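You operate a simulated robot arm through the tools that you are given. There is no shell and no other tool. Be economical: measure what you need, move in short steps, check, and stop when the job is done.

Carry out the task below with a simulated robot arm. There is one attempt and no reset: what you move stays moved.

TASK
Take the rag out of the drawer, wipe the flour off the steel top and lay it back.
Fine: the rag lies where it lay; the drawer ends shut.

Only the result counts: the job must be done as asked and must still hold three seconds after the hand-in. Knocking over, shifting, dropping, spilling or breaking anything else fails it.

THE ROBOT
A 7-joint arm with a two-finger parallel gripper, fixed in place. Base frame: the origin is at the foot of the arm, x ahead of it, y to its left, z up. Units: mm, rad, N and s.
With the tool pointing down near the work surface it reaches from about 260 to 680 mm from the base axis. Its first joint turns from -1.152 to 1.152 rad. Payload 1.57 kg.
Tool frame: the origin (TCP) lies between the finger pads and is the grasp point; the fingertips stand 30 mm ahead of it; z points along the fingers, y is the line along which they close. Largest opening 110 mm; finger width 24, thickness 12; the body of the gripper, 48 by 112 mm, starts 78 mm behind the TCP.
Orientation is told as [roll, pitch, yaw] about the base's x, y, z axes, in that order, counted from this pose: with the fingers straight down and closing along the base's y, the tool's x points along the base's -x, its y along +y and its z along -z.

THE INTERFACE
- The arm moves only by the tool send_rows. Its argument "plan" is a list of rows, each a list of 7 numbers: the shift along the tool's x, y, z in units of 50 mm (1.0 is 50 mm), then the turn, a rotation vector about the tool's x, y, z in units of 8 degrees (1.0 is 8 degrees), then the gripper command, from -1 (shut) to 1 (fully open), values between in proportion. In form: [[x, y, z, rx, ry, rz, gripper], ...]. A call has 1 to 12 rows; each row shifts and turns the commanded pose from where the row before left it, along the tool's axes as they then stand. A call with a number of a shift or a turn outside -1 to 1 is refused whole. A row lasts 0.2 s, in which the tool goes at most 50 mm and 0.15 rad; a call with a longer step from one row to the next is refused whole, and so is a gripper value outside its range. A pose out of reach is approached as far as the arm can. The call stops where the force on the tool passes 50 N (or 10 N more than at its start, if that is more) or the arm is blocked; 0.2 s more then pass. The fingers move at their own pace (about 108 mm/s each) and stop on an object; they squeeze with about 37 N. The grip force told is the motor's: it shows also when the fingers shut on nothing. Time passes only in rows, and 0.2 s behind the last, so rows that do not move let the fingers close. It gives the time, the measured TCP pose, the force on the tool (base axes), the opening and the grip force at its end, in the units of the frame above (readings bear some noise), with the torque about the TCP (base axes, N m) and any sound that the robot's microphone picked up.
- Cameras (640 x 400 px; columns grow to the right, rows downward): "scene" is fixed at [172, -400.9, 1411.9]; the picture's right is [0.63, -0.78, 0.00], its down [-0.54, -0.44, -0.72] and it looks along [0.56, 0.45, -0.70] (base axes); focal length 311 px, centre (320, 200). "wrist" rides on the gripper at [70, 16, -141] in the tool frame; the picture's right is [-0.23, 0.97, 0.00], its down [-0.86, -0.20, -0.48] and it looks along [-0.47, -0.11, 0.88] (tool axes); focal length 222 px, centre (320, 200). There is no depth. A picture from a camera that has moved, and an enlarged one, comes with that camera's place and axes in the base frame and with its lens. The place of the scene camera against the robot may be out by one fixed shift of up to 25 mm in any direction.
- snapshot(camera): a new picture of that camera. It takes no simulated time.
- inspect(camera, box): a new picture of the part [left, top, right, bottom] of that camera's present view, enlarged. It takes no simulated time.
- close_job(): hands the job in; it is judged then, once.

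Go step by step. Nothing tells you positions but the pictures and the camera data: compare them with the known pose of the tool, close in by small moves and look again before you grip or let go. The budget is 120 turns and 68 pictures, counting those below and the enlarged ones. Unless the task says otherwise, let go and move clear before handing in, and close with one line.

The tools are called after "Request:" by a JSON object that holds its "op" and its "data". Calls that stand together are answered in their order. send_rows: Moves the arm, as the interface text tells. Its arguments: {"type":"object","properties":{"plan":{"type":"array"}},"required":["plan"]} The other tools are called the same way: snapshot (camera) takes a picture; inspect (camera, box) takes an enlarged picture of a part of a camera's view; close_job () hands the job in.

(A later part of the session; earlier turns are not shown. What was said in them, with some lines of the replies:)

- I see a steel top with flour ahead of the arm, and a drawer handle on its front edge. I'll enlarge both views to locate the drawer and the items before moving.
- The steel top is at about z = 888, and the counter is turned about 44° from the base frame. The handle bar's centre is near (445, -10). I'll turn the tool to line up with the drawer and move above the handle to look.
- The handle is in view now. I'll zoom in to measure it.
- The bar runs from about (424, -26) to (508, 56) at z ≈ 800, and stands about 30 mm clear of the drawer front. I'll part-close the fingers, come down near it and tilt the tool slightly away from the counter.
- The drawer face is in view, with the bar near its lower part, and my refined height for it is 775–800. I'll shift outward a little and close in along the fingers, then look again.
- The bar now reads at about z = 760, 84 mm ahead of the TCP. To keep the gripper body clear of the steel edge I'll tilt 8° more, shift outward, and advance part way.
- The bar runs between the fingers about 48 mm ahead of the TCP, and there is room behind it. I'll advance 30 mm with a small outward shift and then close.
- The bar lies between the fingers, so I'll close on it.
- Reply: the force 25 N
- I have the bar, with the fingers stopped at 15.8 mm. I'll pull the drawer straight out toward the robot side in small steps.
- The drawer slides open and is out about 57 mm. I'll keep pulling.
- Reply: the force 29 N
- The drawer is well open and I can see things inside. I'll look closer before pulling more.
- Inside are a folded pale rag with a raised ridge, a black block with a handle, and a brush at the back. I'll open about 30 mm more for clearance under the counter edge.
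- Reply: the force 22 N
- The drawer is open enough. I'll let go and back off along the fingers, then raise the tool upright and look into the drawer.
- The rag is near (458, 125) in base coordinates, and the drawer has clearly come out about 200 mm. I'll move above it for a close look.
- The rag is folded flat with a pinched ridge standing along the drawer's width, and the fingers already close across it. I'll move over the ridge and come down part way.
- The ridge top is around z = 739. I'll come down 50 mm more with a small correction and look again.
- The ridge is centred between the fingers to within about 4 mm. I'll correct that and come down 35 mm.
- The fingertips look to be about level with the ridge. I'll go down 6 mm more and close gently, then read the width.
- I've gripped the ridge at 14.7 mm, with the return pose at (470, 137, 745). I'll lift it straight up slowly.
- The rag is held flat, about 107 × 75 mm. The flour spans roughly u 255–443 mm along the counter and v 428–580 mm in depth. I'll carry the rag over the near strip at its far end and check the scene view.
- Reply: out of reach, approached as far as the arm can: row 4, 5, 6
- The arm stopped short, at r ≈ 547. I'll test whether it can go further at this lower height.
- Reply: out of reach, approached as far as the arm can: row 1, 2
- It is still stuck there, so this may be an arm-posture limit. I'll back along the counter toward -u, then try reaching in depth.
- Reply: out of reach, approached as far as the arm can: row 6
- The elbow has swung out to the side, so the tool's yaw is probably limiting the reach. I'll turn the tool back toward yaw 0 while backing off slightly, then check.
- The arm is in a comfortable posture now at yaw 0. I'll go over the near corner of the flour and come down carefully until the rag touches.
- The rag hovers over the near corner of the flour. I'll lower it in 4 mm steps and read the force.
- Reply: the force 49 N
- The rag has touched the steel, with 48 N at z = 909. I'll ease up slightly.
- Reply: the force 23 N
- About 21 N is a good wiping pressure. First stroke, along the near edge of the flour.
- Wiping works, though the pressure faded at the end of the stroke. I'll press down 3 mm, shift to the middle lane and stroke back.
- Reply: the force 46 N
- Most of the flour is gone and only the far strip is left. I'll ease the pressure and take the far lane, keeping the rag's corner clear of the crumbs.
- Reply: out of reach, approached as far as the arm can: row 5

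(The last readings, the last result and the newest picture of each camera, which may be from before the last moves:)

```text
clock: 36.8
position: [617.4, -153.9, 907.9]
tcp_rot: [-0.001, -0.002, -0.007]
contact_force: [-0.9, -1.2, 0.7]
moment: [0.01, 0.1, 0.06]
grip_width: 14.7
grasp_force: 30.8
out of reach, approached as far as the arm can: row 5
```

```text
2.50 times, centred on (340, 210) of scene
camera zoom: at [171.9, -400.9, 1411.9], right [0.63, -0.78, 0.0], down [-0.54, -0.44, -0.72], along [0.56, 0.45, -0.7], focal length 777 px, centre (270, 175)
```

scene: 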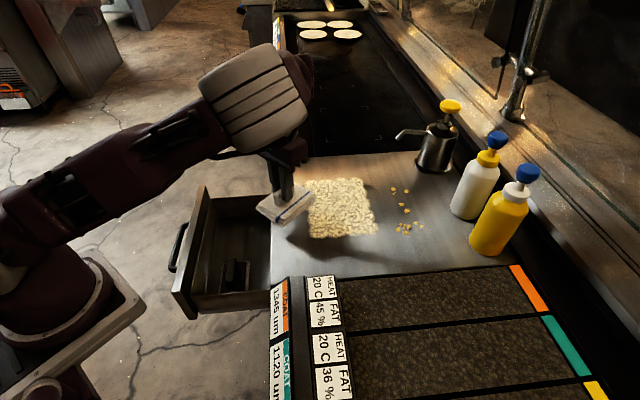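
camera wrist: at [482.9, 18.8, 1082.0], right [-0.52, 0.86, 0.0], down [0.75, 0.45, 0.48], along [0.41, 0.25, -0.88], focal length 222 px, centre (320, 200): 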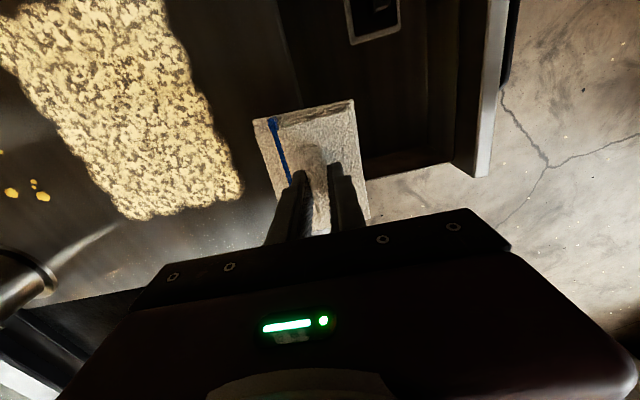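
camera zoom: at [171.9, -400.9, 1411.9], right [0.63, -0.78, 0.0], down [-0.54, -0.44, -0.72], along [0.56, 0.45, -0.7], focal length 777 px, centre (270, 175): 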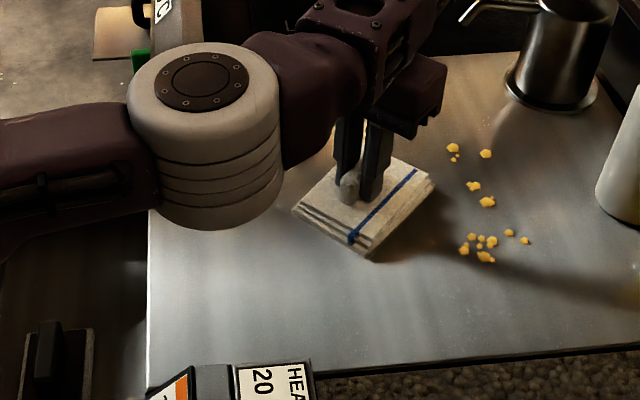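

The far strip is nearly done, but reach limits me at this yaw. I'll lift slightly and turn the tool the other way, which should free the arm and line the rag up with the counter.

Request:
{"op": "send_rows", "data": {"plan": [[0, 0, -0.3, 0, 0, 0, -1], [0.2, 0, -0.1, 0, 0, 0.92, -1], [0, 0, 0, 0, 0, 0.92, -1], [0, 0, 0, 0, 0, 0.92, -1], [0, 0, 0, 0, 0, 0.92, -1], [0, 0, 0, 0, 0, 0.92, -1], [0, 0, 0, 0, 0, 0.92, -1], [0, 0, 0, 0, 0, 0, -1]]}}

Request:
{"op": "inspect", "data": {"camera": "scene", "box": [240, 130, 440, 290]}}

```text
clock: 38.6
position: [605.4, -153.1, 920.3]
tcp_rot: [0.001, 0.0, -0.772]
contact_force: [0.8, 0.5, -0.7]
moment: [0.0, 0.02, -0.01]
grip_width: 14.9
grasp_force: 30.6
out of reach, approached as far as the arm can: row 1
```

```text
2.50 times, centred on (340, 210) of scene
camera zoom: at [172.0, -400.9, 1411.9], right [0.63, -0.78, 0.0], down [-0.54, -0.44, -0.72], along [0.56, 0.45, -0.7], focal length 777 px, centre (270, 175)
```

zoom: 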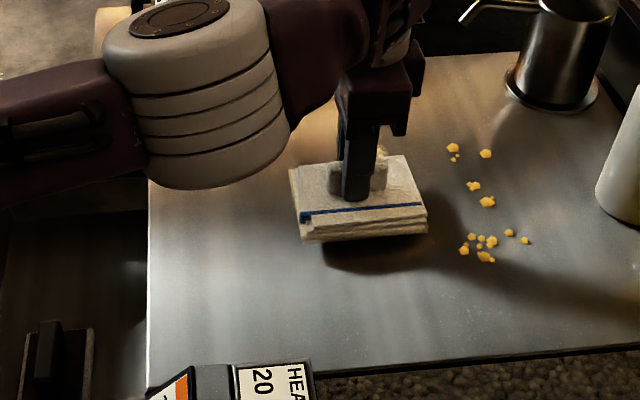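

The rag is square to the counter now. I'll come down to contact and stroke along the far lane toward +u.

Request:
{"op": "send_rows", "data": {"plan": [[0, 0, 0.16, 0, 0, 0, -1], [0, 0, 0.09, 0, 0, 0, -1], [0, 0.3, 0, 0, 0, 0, -1], [0, 0.4, 0, 0, 0, 0, -1], [0, 0.4, 0, 0, 0, 0, -1], [0, 0.4, 0, 0, 0, 0, -1], [0, 0.4, 0, 0, 0, 0, -1], [0, 0, 0, 0, 0, 0, -1]]}}

Request:
{"op": "inspect", "data": {"camera": "scene", "box": [240, 130, 440, 290]}}

```text
clock: 40.4
position: [672.2, -86.2, 908.3]
tcp_rot: [-0.002, 0.0, -0.771]
contact_force: [-0.1, 0.4, 0.0]
moment: [0.0, 0.0, 0.02]
grip_width: 14.9
grasp_force: 30.5
```

```text
2.50 times, centred on (340, 210) of scene
camera zoom: at [172.0, -400.9, 1411.9], right [0.63, -0.78, 0.0], down [-0.54, -0.44, -0.72], along [0.56, 0.45, -0.7], focal length 777 px, centre (270, 175)
```

zoom: 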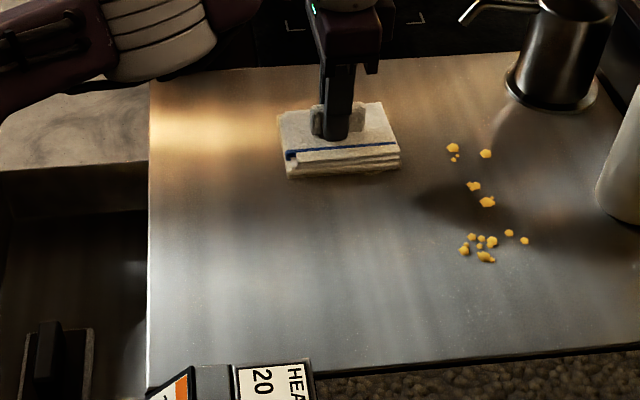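

No flour shows outside the rag. I'll press a bit, push 20 mm further over the far corner, come back, then lift to check the surface.

Request:
{"op": "send_rows", "data": {"plan": [[0, 0, 0.06, 0, 0, 0, -1], [0, 0.2, 0, 0, 0, 0, -1], [0, 0.2, 0, 0, 0, 0, -1], [0, -0.4, 0, 0, 0, 0, -1], [0, -0.4, 0, 0, 0, 0, -1], [0, -0.4, 0, 0, 0, 0, -1], [0, 0, 0, 0, 0, 0, -1]]}}

```text
clock: 42.0
position: [644.0, -111.1, 907.1]
tcp_rot: [0.004, -0.001, -0.771]
contact_force: [11.9, 12.3, 37.2]
moment: [0.1, -0.22, 0.11]
grip_width: 15.0
grasp_force: 30.8
```

Good contact. I'll finish the lane back toward -u, then lift and move aside to view the steel.

Request:
{"op": "send_rows", "data": {"plan": [[0, -0.4, -0.01, 0, 0, 0, -1], [0, -0.4, 0, 0, 0, 0, -1], [0, -0.4, 0, 0, 0, 0, -1], [0, -0.4, 0, 0, 0, 0, -1], [0, 0, -0.5, 0, 0, 0, -1], [0, 0, -0.6, 0, 0, 0, -1], [0.7, 0.3, 0, 0, 0, 0, -1], [0.7, 0.3, 0, 0, 0, 0, -1], [0.7, 0.3, 0, 0, 0, 0, -1], [0.7, 0.3, 0, 0, 0, 0, -1], [0, 0, 0, 0, 0, 0, -1]]}}

Request:
{"op": "inspect", "data": {"camera": "scene", "box": [240, 130, 440, 290]}}

```text
clock: 44.4
position: [529.5, -29.0, 962.3]
tcp_rot: [0.001, 0.0, -0.772]
contact_force: [-1.3, 0.8, -0.8]
moment: [0.0, 0.0, -0.01]
grip_width: 14.9
grasp_force: 30.1
```

```text
2.50 times, centred on (340, 210) of scene
camera zoom: at [172.0, -400.9, 1411.9], right [0.63, -0.78, 0.0], down [-0.54, -0.44, -0.72], along [0.56, 0.45, -0.7], focal length 777 px, centre (270, 175)
```

zoom: 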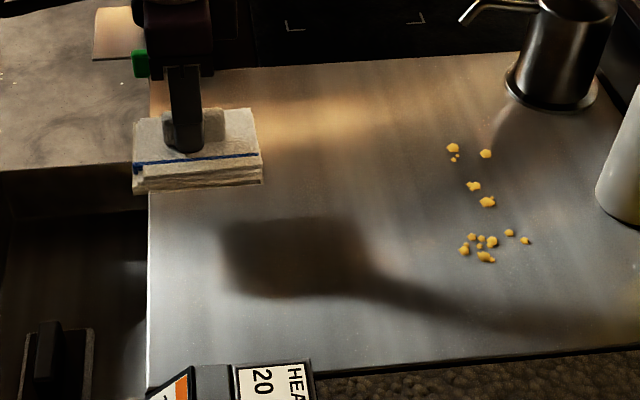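

The steel looks clean. I'll carry the rag back above its place in the drawer and restore the original yaw.

Request:
{"op": "send_rows", "data": {"plan": [[0.53, 0.258, 0, 0, 0, 0, -1], [0.53, 0.258, 0, 0, 0, 0, -1], [0.53, 0.258, 0, 0, 0, 0, -1], [0.53, 0.258, 0, 0, 0, 0, -1], [0.53, 0.258, 0, 0, 0, 0, -1], [0.53, 0.258, 0, 0, 0, 0, -1], [0, 0, 0, 0, 0, 0, -1]]}}

Request:
{"op": "send_rows", "data": {"plan": [[0, 0, 0, 0, 0, -0.92, -1], [0, 0, 0, 0, 0, -0.92, -1], [0, 0, 0, 0, 0, -0.92, -1], [0, 0, 0, 0, 0, -0.92, -1], [0, 0, 0, 0, 0, -0.92, -1], [0, 0, 0, 0, 0, -0.92, -1], [0, 0, 0, 0, 0, -0.92, -1], [0, 0, 0, 0, 0, -0.92, -1], [0, 0, 0, 0, 0, -0.92, -1], [0, 0, 0, 0, 0, -0.92, -1], [0, 0, 0, 0, 0, -0.92, -1], [0, 0, 0, 0, 0, -0.93, -1]]}}

Request:
{"op": "snapshot", "data": {"camera": "scene"}}

Request:
{"op": "snapshot", "data": {"camera": "wrist"}}

```text
clock: 46.0
position: [466.8, 135.0, 959.4]
tcp_rot: [0.001, 0.0, -0.772]
contact_force: [0.5, -0.4, -1.1]
moment: [-0.01, 0.01, 0.01]
grip_width: 15.0
grasp_force: 30.6
```

```text
clock: 48.6
position: [469.3, 134.8, 960.4]
tcp_rot: [0.002, 0.002, 0.775]
contact_force: [0.3, 0.6, -1.0]
moment: [0.0, 0.03, 0.0]
grip_width: 14.6
grasp_force: 30.2
```

```text
22 pictures are left
```

scene: 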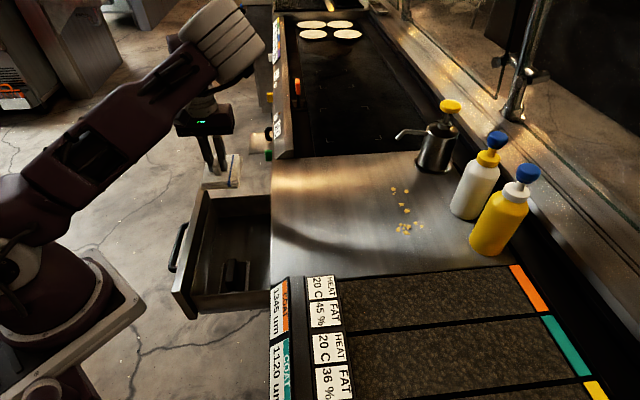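

```text
21 pictures are left
camera wrist: at [407.4, 99.4, 1101.4], right [-0.52, 0.86, 0.0], down [0.75, 0.46, 0.48], along [0.41, 0.25, -0.88], focal length 222 px, centre (320, 200)
```

wrist: 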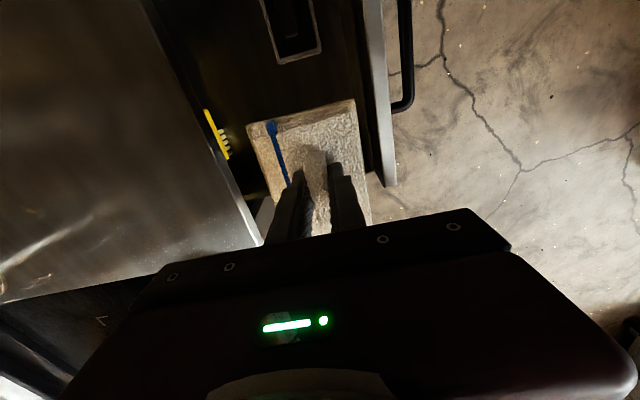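

The steel is clean and the drawer has not moved. The rag may have tilted a little in the grip, so I'll zoom in to check.

Request:
{"op": "inspect", "data": {"camera": "wrist", "box": [220, 80, 400, 250]}}

Request:
{"op": "inspect", "data": {"camera": "scene", "box": [160, 110, 280, 230]}}

```text
2.35 times, centred on (310, 165) of wrist
camera zoom: at [407.4, 99.4, 1101.4], right [-0.52, 0.86, 0.0], down [0.75, 0.46, 0.48], along [0.41, 0.25, -0.88], focal length 523 px, centre (344, 282)
```

zoom: 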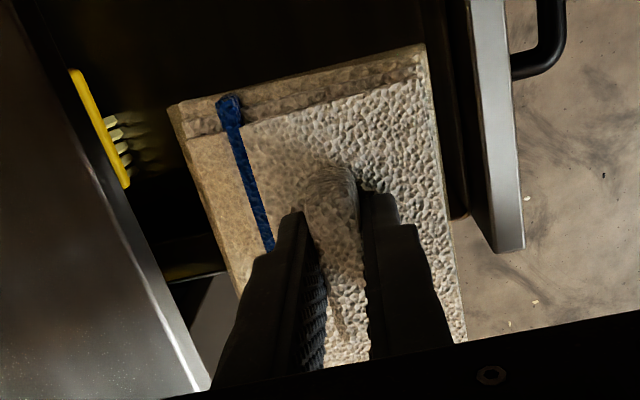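

```text
3.33 times, centred on (220, 170) of scene
camera zoom: at [172.0, -400.9, 1411.9], right [0.63, -0.78, 0.0], down [-0.54, -0.44, -0.72], along [0.56, 0.45, -0.7], focal length 1035 px, centre (653, 300)
```

zoom: 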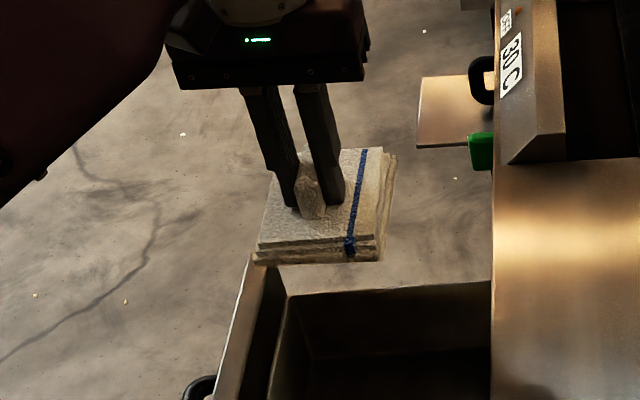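

The shift in the grip is only a few mm and a degree or so. I'll come down into the drawer to just above where it lay.

Request:
{"op": "send_rows", "data": {"plan": [[-0.03, 0, 0.6, 0, 0, 0, -1], [0, 0, 0.7, 0, 0, 0, -1], [0, 0, 0.7, 0, 0, 0, -1], [0, 0, 0.7, 0, 0, 0, -1], [0, 0, 0.7, 0, 0, 0, -1], [0, 0, 0.4, 0, 0, 0, -1], [0, 0, 0, 0, 0, 0, -1]]}}

Request:
{"op": "inspect", "data": {"camera": "scene", "box": [210, 160, 290, 260]}}

```text
clock: 50.2
position: [469.0, 135.9, 771.0]
tcp_rot: [0.0, 0.002, 0.771]
contact_force: [0.1, -0.9, -0.1]
moment: [0.02, 0.0, -0.01]
grip_width: 14.6
grasp_force: 31.0
```

```text
4.00 times, centred on (250, 210) of scene
camera zoom: at [172.0, -400.9, 1411.9], right [0.63, -0.78, 0.0], down [-0.54, -0.44, -0.72], along [0.56, 0.45, -0.7], focal length 1242 px, centre (600, 160)
```

zoom: 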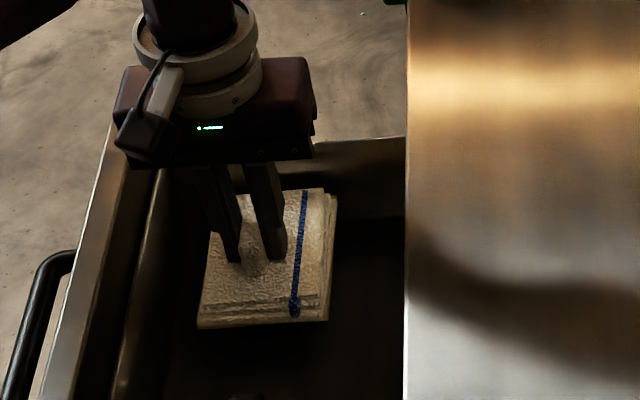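

It lines up with where it lay. I'll lower to contact in small steps.

Request:
{"op": "send_rows", "data": {"plan": [[0, 0, 0.2, 0, 0, 0, -1], [0, 0, 0.2, 0, 0, 0, -1], [0, 0, 0.06, 0, 0, 0, -1], [0, 0, 0.04, 0, 0, 0, -1], [0, 0, 0, 0, 0, 0, -1]]}}

```text
clock: 51.4
position: [469.4, 136.6, 745.3]
tcp_rot: [-0.001, 0.0, 0.771]
contact_force: [-0.9, 0.9, 0.7]
moment: [0.01, -0.02, -0.03]
grip_width: 14.6
grasp_force: 30.3
```

Request:
{"op": "send_rows", "data": {"plan": [[0, 0, 0.04, 0, 0, 0, -1], [0, 0, 0.03, 0, 0, 0, -1], [0, 0, 0, 0, 0, 0, -1]]}}

Request:
{"op": "inspect", "data": {"camera": "scene", "box": [210, 160, 290, 260]}}

```text
clock: 52.2
position: [470.5, 136.7, 741.2]
tcp_rot: [0.001, 0.0, 0.771]
contact_force: [0.0, 0.7, -0.8]
moment: [0.02, -0.03, 0.02]
grip_width: 15.0
grasp_force: 30.4
```

```text
4.00 times, centred on (250, 210) of scene
camera zoom: at [172.0, -400.9, 1411.9], right [0.63, -0.78, 0.0], down [-0.54, -0.44, -0.72], along [0.56, 0.45, -0.7], focal length 1242 px, centre (600, 160)
```

zoom: 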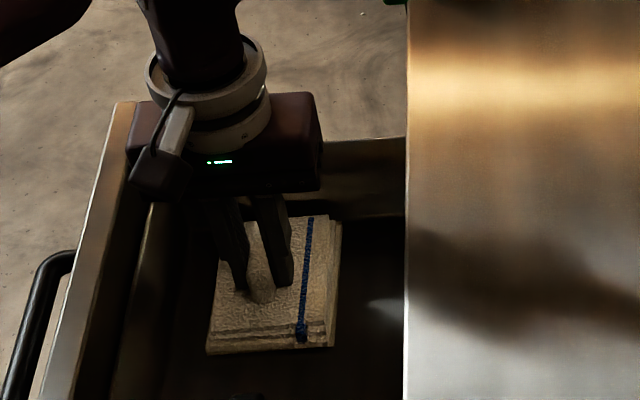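

Still a few mm up. I'll keep lowering.

Request:
{"op": "send_rows", "data": {"plan": [[0, 0, 0.04, 0, 0, 0, -1], [0, 0, 0.04, 0, 0, 0, -1], [0, 0, 0, 0, 0, 0, -1]]}}

```text
clock: 53.0
position: [471.3, 138.5, 738.0]
tcp_rot: [0.0, -0.001, 0.773]
contact_force: [0.5, 0.2, -0.4]
moment: [-0.02, -0.02, 0.03]
grip_width: 14.7
grasp_force: 30.9
```

Request:
{"op": "send_rows", "data": {"plan": [[0, 0, 0.04, 0, 0, 0, -1], [0, 0, 0.02, 0, 0, 0, -1], [0, 0, 0, 0, 0, 0, -1]]}}

Request:
{"op": "inspect", "data": {"camera": "scene", "box": [210, 160, 290, 260]}}

```text
clock: 53.6
position: [469.8, 137.2, 737.1]
tcp_rot: [0.0, 0.0, 0.771]
contact_force: [-5.0, -2.7, 17.5]
moment: [-0.01, 0.05, 0.02]
grip_width: 14.7
grasp_force: 31.1
stopped in row 3: the force on the tool passed its limit at 55 N (the readings are from after the stop); the commanded pose is now the measured one
```

```text
4.00 times, centred on (250, 210) of scene
camera zoom: at [171.6, -401.0, 1411.9], right [0.63, -0.78, 0.0], down [-0.54, -0.44, -0.72], along [0.56, 0.45, -0.7], focal length 1242 px, centre (600, 160)
```

zoom: 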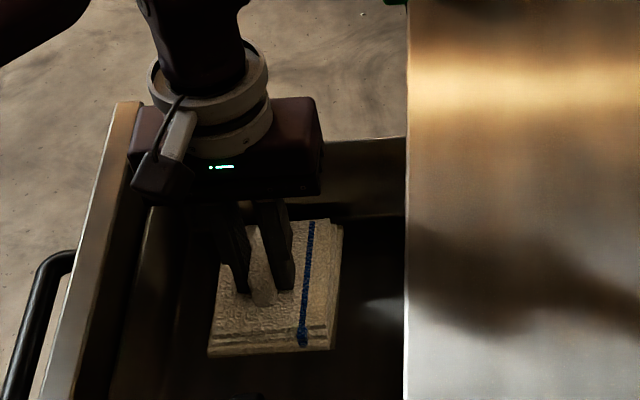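

The rag is down and only about 3 mm off its original place. I'll lift 1 mm, nudge it back, set it down and release.

Request:
{"op": "send_rows", "data": {"plan": [[0, 0, -0.03, 0, 0, 0, -1], [0.06, -0.025, 0, 0, 0, 0, -1], [0, 0, 0.02, 0, 0, 0, -1], [0, 0, 0, 0, 0, 0, -1]]}}

Request:
{"op": "inspect", "data": {"camera": "scene", "box": [210, 160, 290, 260]}}

```text
clock: 54.6
position: [468.2, 134.1, 737.5]
tcp_rot: [0.0, 0.0, 0.77]
contact_force: [1.4, 0.3, 18.2]
moment: [-0.1, 0.07, 0.01]
grip_width: 14.8
grasp_force: 30.3
```

```text
4.00 times, centred on (250, 210) of scene
camera zoom: at [171.7, -400.9, 1411.9], right [0.63, -0.78, 0.0], down [-0.54, -0.44, -0.72], along [0.56, 0.45, -0.7], focal length 1242 px, centre (600, 160)
```

zoom: 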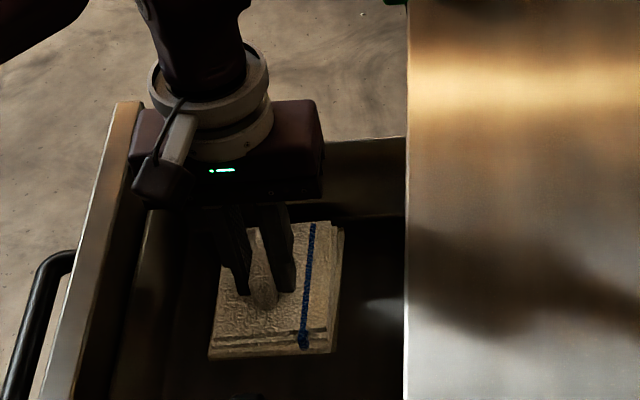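

It now matches the original place. I'll release and rise straight up.

Request:
{"op": "send_rows", "data": {"plan": [[0, 0, 0, 0, 0, 0, -0.27], [0, 0, 0, 0, 0, 0, -0.27], [0, 0, -0.2, 0, 0, 0, -0.27], [0, 0, -0.5, 0, 0, 0, -0.27], [0, 0, -0.8, 0, 0, 0, -0.27], [0, 0, -0.8, 0, 0, 0, -0.27], [0, 0, -0.8, 0, 0, 0, -0.27], [0, 0, -0.8, 0, 0, 0, -0.27], [0, 0, -0.6, 0, 0, 0, -0.27], [0, 0, 0, 0, 0, 0, -0.27]]}}

Request:
{"op": "inspect", "data": {"camera": "scene", "box": [170, 170, 290, 330]}}

```text
clock: 56.8
position: [469.0, 136.4, 962.2]
tcp_rot: [0.0, 0.001, 0.77]
contact_force: [-0.9, -0.2, 1.2]
moment: [0.0, 0.01, 0.0]
grip_width: 40.2
grasp_force: 0.1
```

```text
2.50 times, centred on (230, 250) of scene
camera zoom: at [171.9, -400.9, 1411.9], right [0.63, -0.78, 0.0], down [-0.54, -0.44, -0.72], along [0.56, 0.45, -0.7], focal length 777 px, centre (545, 75)
```

zoom: 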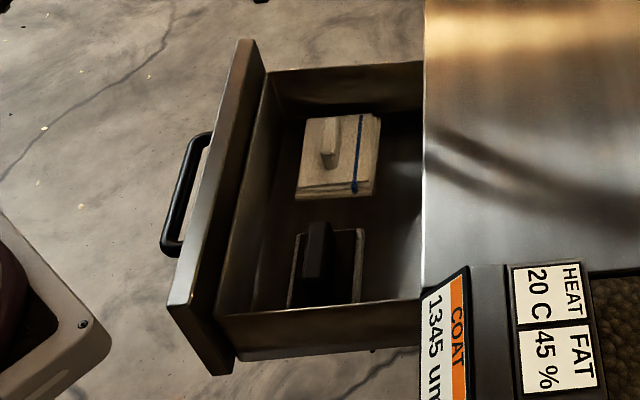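

The rag lies where it lay relative to the drawer and the block; the drawer itself has crept out about 5 mm. Next I'll go back to the handle to grip it again and close the drawer.

Request:
{"op": "send_rows", "data": {"plan": [[0.288, 0.675, 0, 0, 0, 0, -0.27], [0.288, 0.675, 0, 0, 0, 0, -0.27], [0.288, 0.675, 0, 0, 0, 0, -0.27], [0.288, 0.675, 0, 0, 0, 0, -0.27], [0.288, 0.675, 0, 0, 0, 0, -0.27], [0.288, 0.675, 0, 0, 0, 0, -0.27], [0, 0, 0, 1, 0, 0, -0.27], [0, 0, 0, 1, 0, 0, -0.27], [0, 0, 0, 1, 0, 0, -0.27], [0, 0.22, 0.49, 0, 0, 0, -0.27], [0, 0.22, 0.49, 0, 0, 0, -0.27], [0, 0, 0, 0, 0, 0, -0.27]]}}

Request:
{"op": "inspect", "data": {"camera": "wrist", "box": [200, 40, 400, 240]}}

```text
clock: 59.4
position: [267.3, 219.9, 907.3]
tcp_rot: [-0.42, -0.001, 0.773]
contact_force: [-0.6, 0.5, 0.3]
moment: [-0.05, 0.02, 0.02]
grip_width: 40.4
grasp_force: 0.1
```

```text
2.00 times, centred on (300, 140) of wrist
camera zoom: at [165.5, 224.4, 1029.5], right [-0.46, 0.8, -0.4], down [0.6, 0.6, 0.52], along [0.65, 0.0, -0.76], focal length 444 px, centre (360, 320)
```

zoom: 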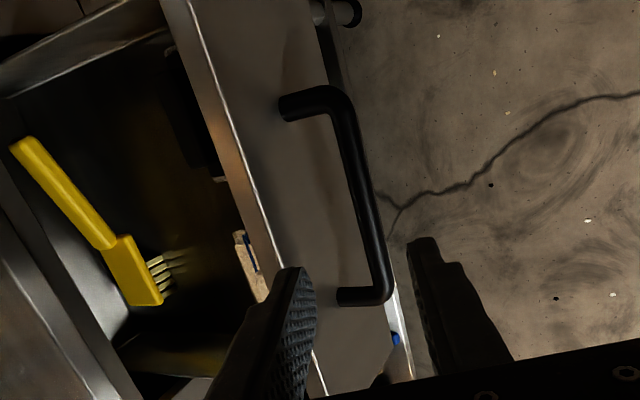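

The bar is lined up between the fingers. I'll shift outward 6 mm and approach along the fingers.

Request:
{"op": "send_rows", "data": {"plan": [[0, 0.12, 0.6, 0, 0, 0, -0.27], [0, 0, 0.6, 0, 0, 0, -0.27], [0, 0, 0.6, 0, 0, 0, -0.27], [0, 0, 0.4, 0, 0, 0, -0.27], [0, 0, 0, 0, 0, 0, -0.27]]}}

Request:
{"op": "inspect", "data": {"camera": "wrist", "box": [240, 40, 400, 240]}}

```text
clock: 60.6
position: [293.5, 192.0, 803.7]
tcp_rot: [-0.419, 0.0, 0.771]
contact_force: [0.5, 0.4, 0.0]
moment: [-0.01, 0.0, 0.02]
grip_width: 40.3
grasp_force: 0.0
```

```text
2.00 times, centred on (320, 140) of wrist
camera zoom: at [192.6, 195.4, 926.2], right [-0.46, 0.8, -0.4], down [0.6, 0.6, 0.52], along [0.65, 0.0, -0.76], focal length 444 px, centre (320, 320)
```

zoom: 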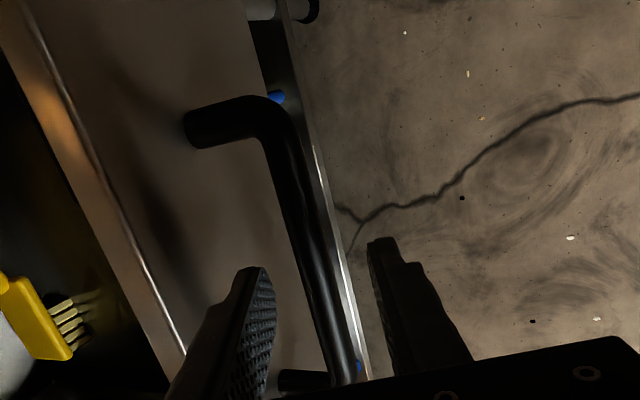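

This matches the earlier pre-grip view. I'll advance the last 33 mm and grip.

Request:
{"op": "send_rows", "data": {"plan": [[0, 0.08, 0.22, 0, 0, 0, -0.27], [0, 0, 0.22, 0, 0, 0, -0.27], [0, 0, 0.22, 0, 0, 0, -0.27], [0, 0, 0, 0, 0, 0, -0.27], [0, 0, 0, 0, 0, 0, -1], [0, 0, 0, 0, 0, 0, -1], [0, 0, 0, 0, 0, 0, -1]]}}

```text
clock: 62.2
position: [301.1, 184.4, 772.8]
tcp_rot: [-0.418, -0.003, 0.77]
contact_force: [-1.2, 1.1, 13.9]
moment: [0.07, -0.16, 0.55]
grip_width: 15.6
grasp_force: 31.2
```

The bar is gripped. I'll push the drawer in smoothly along its slide, starting gently.

Request:
{"op": "send_rows", "data": {"plan": [[0, -0.11, 0.045, 0, 0, 0, -1], [0, -0.22, 0.098, 0, 0, 0, -1], [0, -0.3, 0.134, 0, 0, 0, -1], [0, -0.3, 0.134, 0, 0, 0, -1], [0, -0.3, 0.134, 0, 0, 0, -1], [0, -0.3, 0.134, 0, 0, 0, -1], [0, -0.3, 0.134, 0, 0, 0, -1], [0, -0.22, 0.098, 0, 0, 0, -1], [0, -0.11, 0.049, 0, 0, 0, -1], [0, 0, 0, 0, 0, 0, -1]]}}

```text
clock: 64.4
position: [383.9, 99.5, 772.7]
tcp_rot: [-0.418, -0.004, 0.772]
contact_force: [19.4, 21.2, -11.0]
moment: [0.39, -0.23, 0.55]
grip_width: 16.1
grasp_force: 31.3
```

It's moving in with about 100 mm to go. I'll relieve the side load slightly and continue.

Request:
{"op": "send_rows", "data": {"plan": [[-0.02, -0.12, 0.04, 0, 0, 0, -1], [-0.01, -0.22, 0.098, 0, 0, 0, -1], [0, -0.3, 0.134, 0, 0, 0, -1], [0, -0.3, 0.134, 0, 0, 0, -1], [0, -0.3, 0.134, 0, 0, 0, -1], [0, -0.2, 0.09, 0, 0, 0, -1], [0, -0.11, 0.049, 0, 0, 0, -1], [0, 0, 0, 0, 0, 0, -1]]}}

Request:
{"op": "snapshot", "data": {"camera": "scene"}}

```text
clock: 66.2
position: [443.2, 40.5, 774.5]
tcp_rot: [-0.421, -0.003, 0.771]
contact_force: [17.1, 16.9, 1.5]
moment: [0.29, -0.29, 0.56]
grip_width: 15.7
grasp_force: 31.1
```

```text
11 pictures are left
```

scene: 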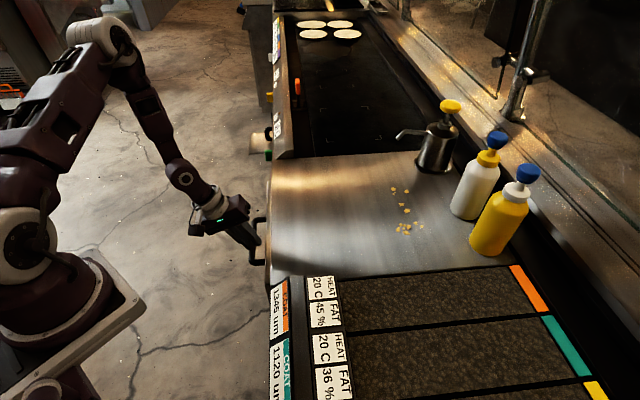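

Nearly shut, with about 20 mm left. I'll push slowly until it meets the stop.

Request:
{"op": "send_rows", "data": {"plan": [[-0.01, -0.09, 0.04, 0, 0, 0, -1], [0, -0.09, 0.04, 0, 0, 0, -1], [0, -0.09, 0.04, 0, 0, 0, -1], [0, -0.07, 0.03, 0, 0, 0, -1], [0, -0.04, 0.018, 0, 0, 0, -1], [0, -0.04, 0.018, 0, 0, 0, -1], [0, -0.04, 0.018, 0, 0, 0, -1], [0, 0, 0, 0, 0, 0, -1]]}}

Request:
{"op": "inspect", "data": {"camera": "scene", "box": [220, 170, 340, 290]}}

```text
clock: 68.0
position: [460.0, 20.9, 774.3]
tcp_rot: [-0.421, -0.004, 0.771]
contact_force: [10.9, 6.4, 26.8]
moment: [-0.22, -0.24, 0.46]
grip_width: 16.0
grasp_force: 31.1
```

```text
3.33 times, centred on (280, 230) of scene
camera zoom: at [171.8, -400.8, 1411.9], right [0.63, -0.78, 0.0], down [-0.54, -0.44, -0.72], along [0.56, 0.45, -0.7], focal length 1035 px, centre (453, 100)
```

zoom: 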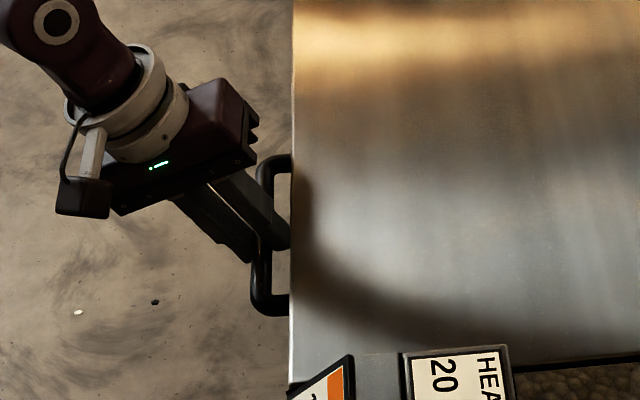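

The bar looks 2–3 mm short of its original place. I'll push a little more.

Request:
{"op": "send_rows", "data": {"plan": [[0, -0.04, 0.018, 0, 0, 0, -1], [0, -0.04, 0.018, 0, 0, 0, -1], [0, -0.03, 0.014, 0, 0, 0, -1], [0, 0, 0, 0, 0, 0, -1]]}}

Request:
{"op": "inspect", "data": {"camera": "scene", "box": [220, 170, 340, 290]}}

```text
clock: 69.0
position: [463.6, 18.2, 772.7]
tcp_rot: [-0.415, 0.001, 0.772]
contact_force: [-6.9, 25.2, 18.5]
moment: [0.42, -0.02, 0.31]
grip_width: 15.8
grasp_force: 31.7
```

```text
3.33 times, centred on (280, 230) of scene
camera zoom: at [171.5, -400.4, 1412.1], right [0.63, -0.78, 0.0], down [-0.54, -0.44, -0.72], along [0.56, 0.45, -0.7], focal length 1035 px, centre (453, 100)
```

zoom: 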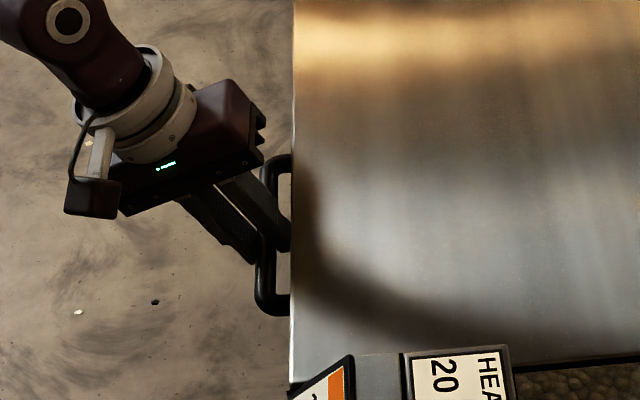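

The drawer is against its stop and the bar matches its original place. I'll open only a little and back straight out along the fingers.

Request:
{"op": "send_rows", "data": {"plan": [[0, 0, 0, 0, 0, 0, -0.48], [0, 0, 0, 0, 0, 0, -0.48], [0, 0, -0.3, 0, 0, 0, -0.48], [0, 0, -0.5, 0, 0, 0, -0.48], [0, 0, -0.7, 0, 0, 0, -0.48], [0, 0, -0.8, 0, 0, 0, -0.48], [0, 0, -0.8, 0, 0, 0, -0.48], [0, 0, -0.8, 0, 0, 0, -0.48], [0, 0, 0, 0, 0, 0, -0.48]]}}

Request:
{"op": "inspect", "data": {"camera": "scene", "box": [220, 170, 340, 290]}}

Request:
{"op": "snapshot", "data": {"camera": "wrist"}}

```text
clock: 71.0
position: [419.9, 64.7, 917.4]
tcp_rot: [-0.419, 0.0, 0.77]
contact_force: [0.1, -0.9, 0.6]
moment: [-0.01, 0.02, 0.03]
grip_width: 28.5
grasp_force: 0.0
out of reach, approached as far as the arm can: row 8
```

```text
3.33 times, centred on (280, 230) of scene
camera zoom: at [172.0, -400.9, 1411.9], right [0.63, -0.78, 0.0], down [-0.54, -0.44, -0.72], along [0.56, 0.45, -0.7], focal length 1035 px, centre (453, 100)
```

zoom: 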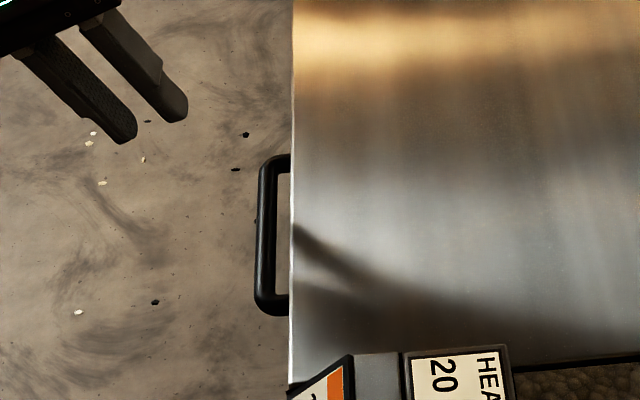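

```text
7 pictures are left
camera wrist: at [318.1, 68.2, 1039.2], right [-0.46, 0.8, -0.4], down [0.6, 0.6, 0.52], along [0.65, 0.0, -0.76], focal length 222 px, centre (320, 200)
```

wrist: 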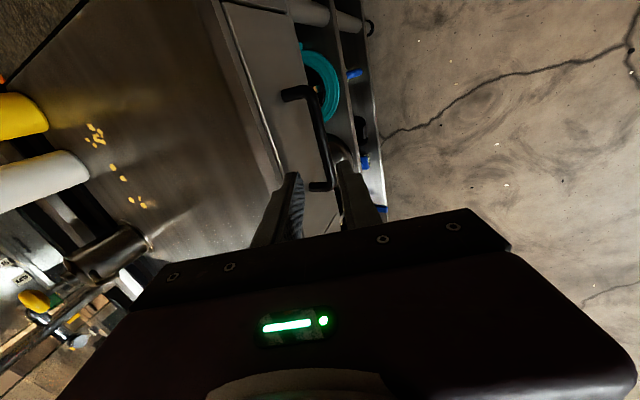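

The handle matches its original image, so the drawer is shut, and the arm is clear. One last look over the steel top.

Request:
{"op": "inspect", "data": {"camera": "scene", "box": [265, 140, 445, 280]}}

```text
2.86 times, centred on (355, 210) of scene
camera zoom: at [172.0, -400.9, 1411.9], right [0.63, -0.78, 0.0], down [-0.54, -0.44, -0.72], along [0.56, 0.45, -0.7], focal length 888 px, centre (220, 171)
```

zoom: 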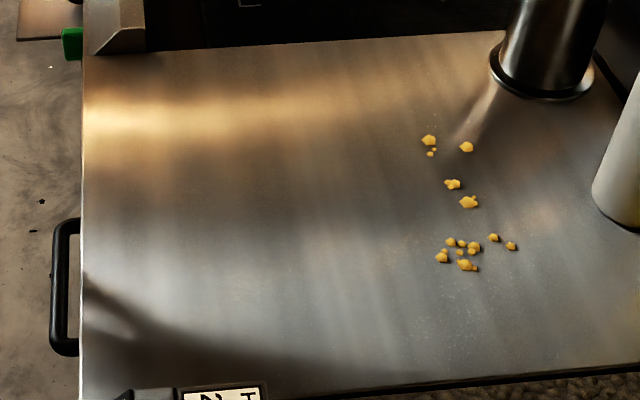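

The steel is clean, the crumbs haven't moved, the drawer is shut and the hand is clear. I'm handing the job in.

Request:
{"op": "close_job", "data": {}}

```text
The job is handed in.
```

The flour is wiped off the steel top, the rag is back where it lay in the drawer to within about 1–2 mm by the pictures, and the drawer is shut.
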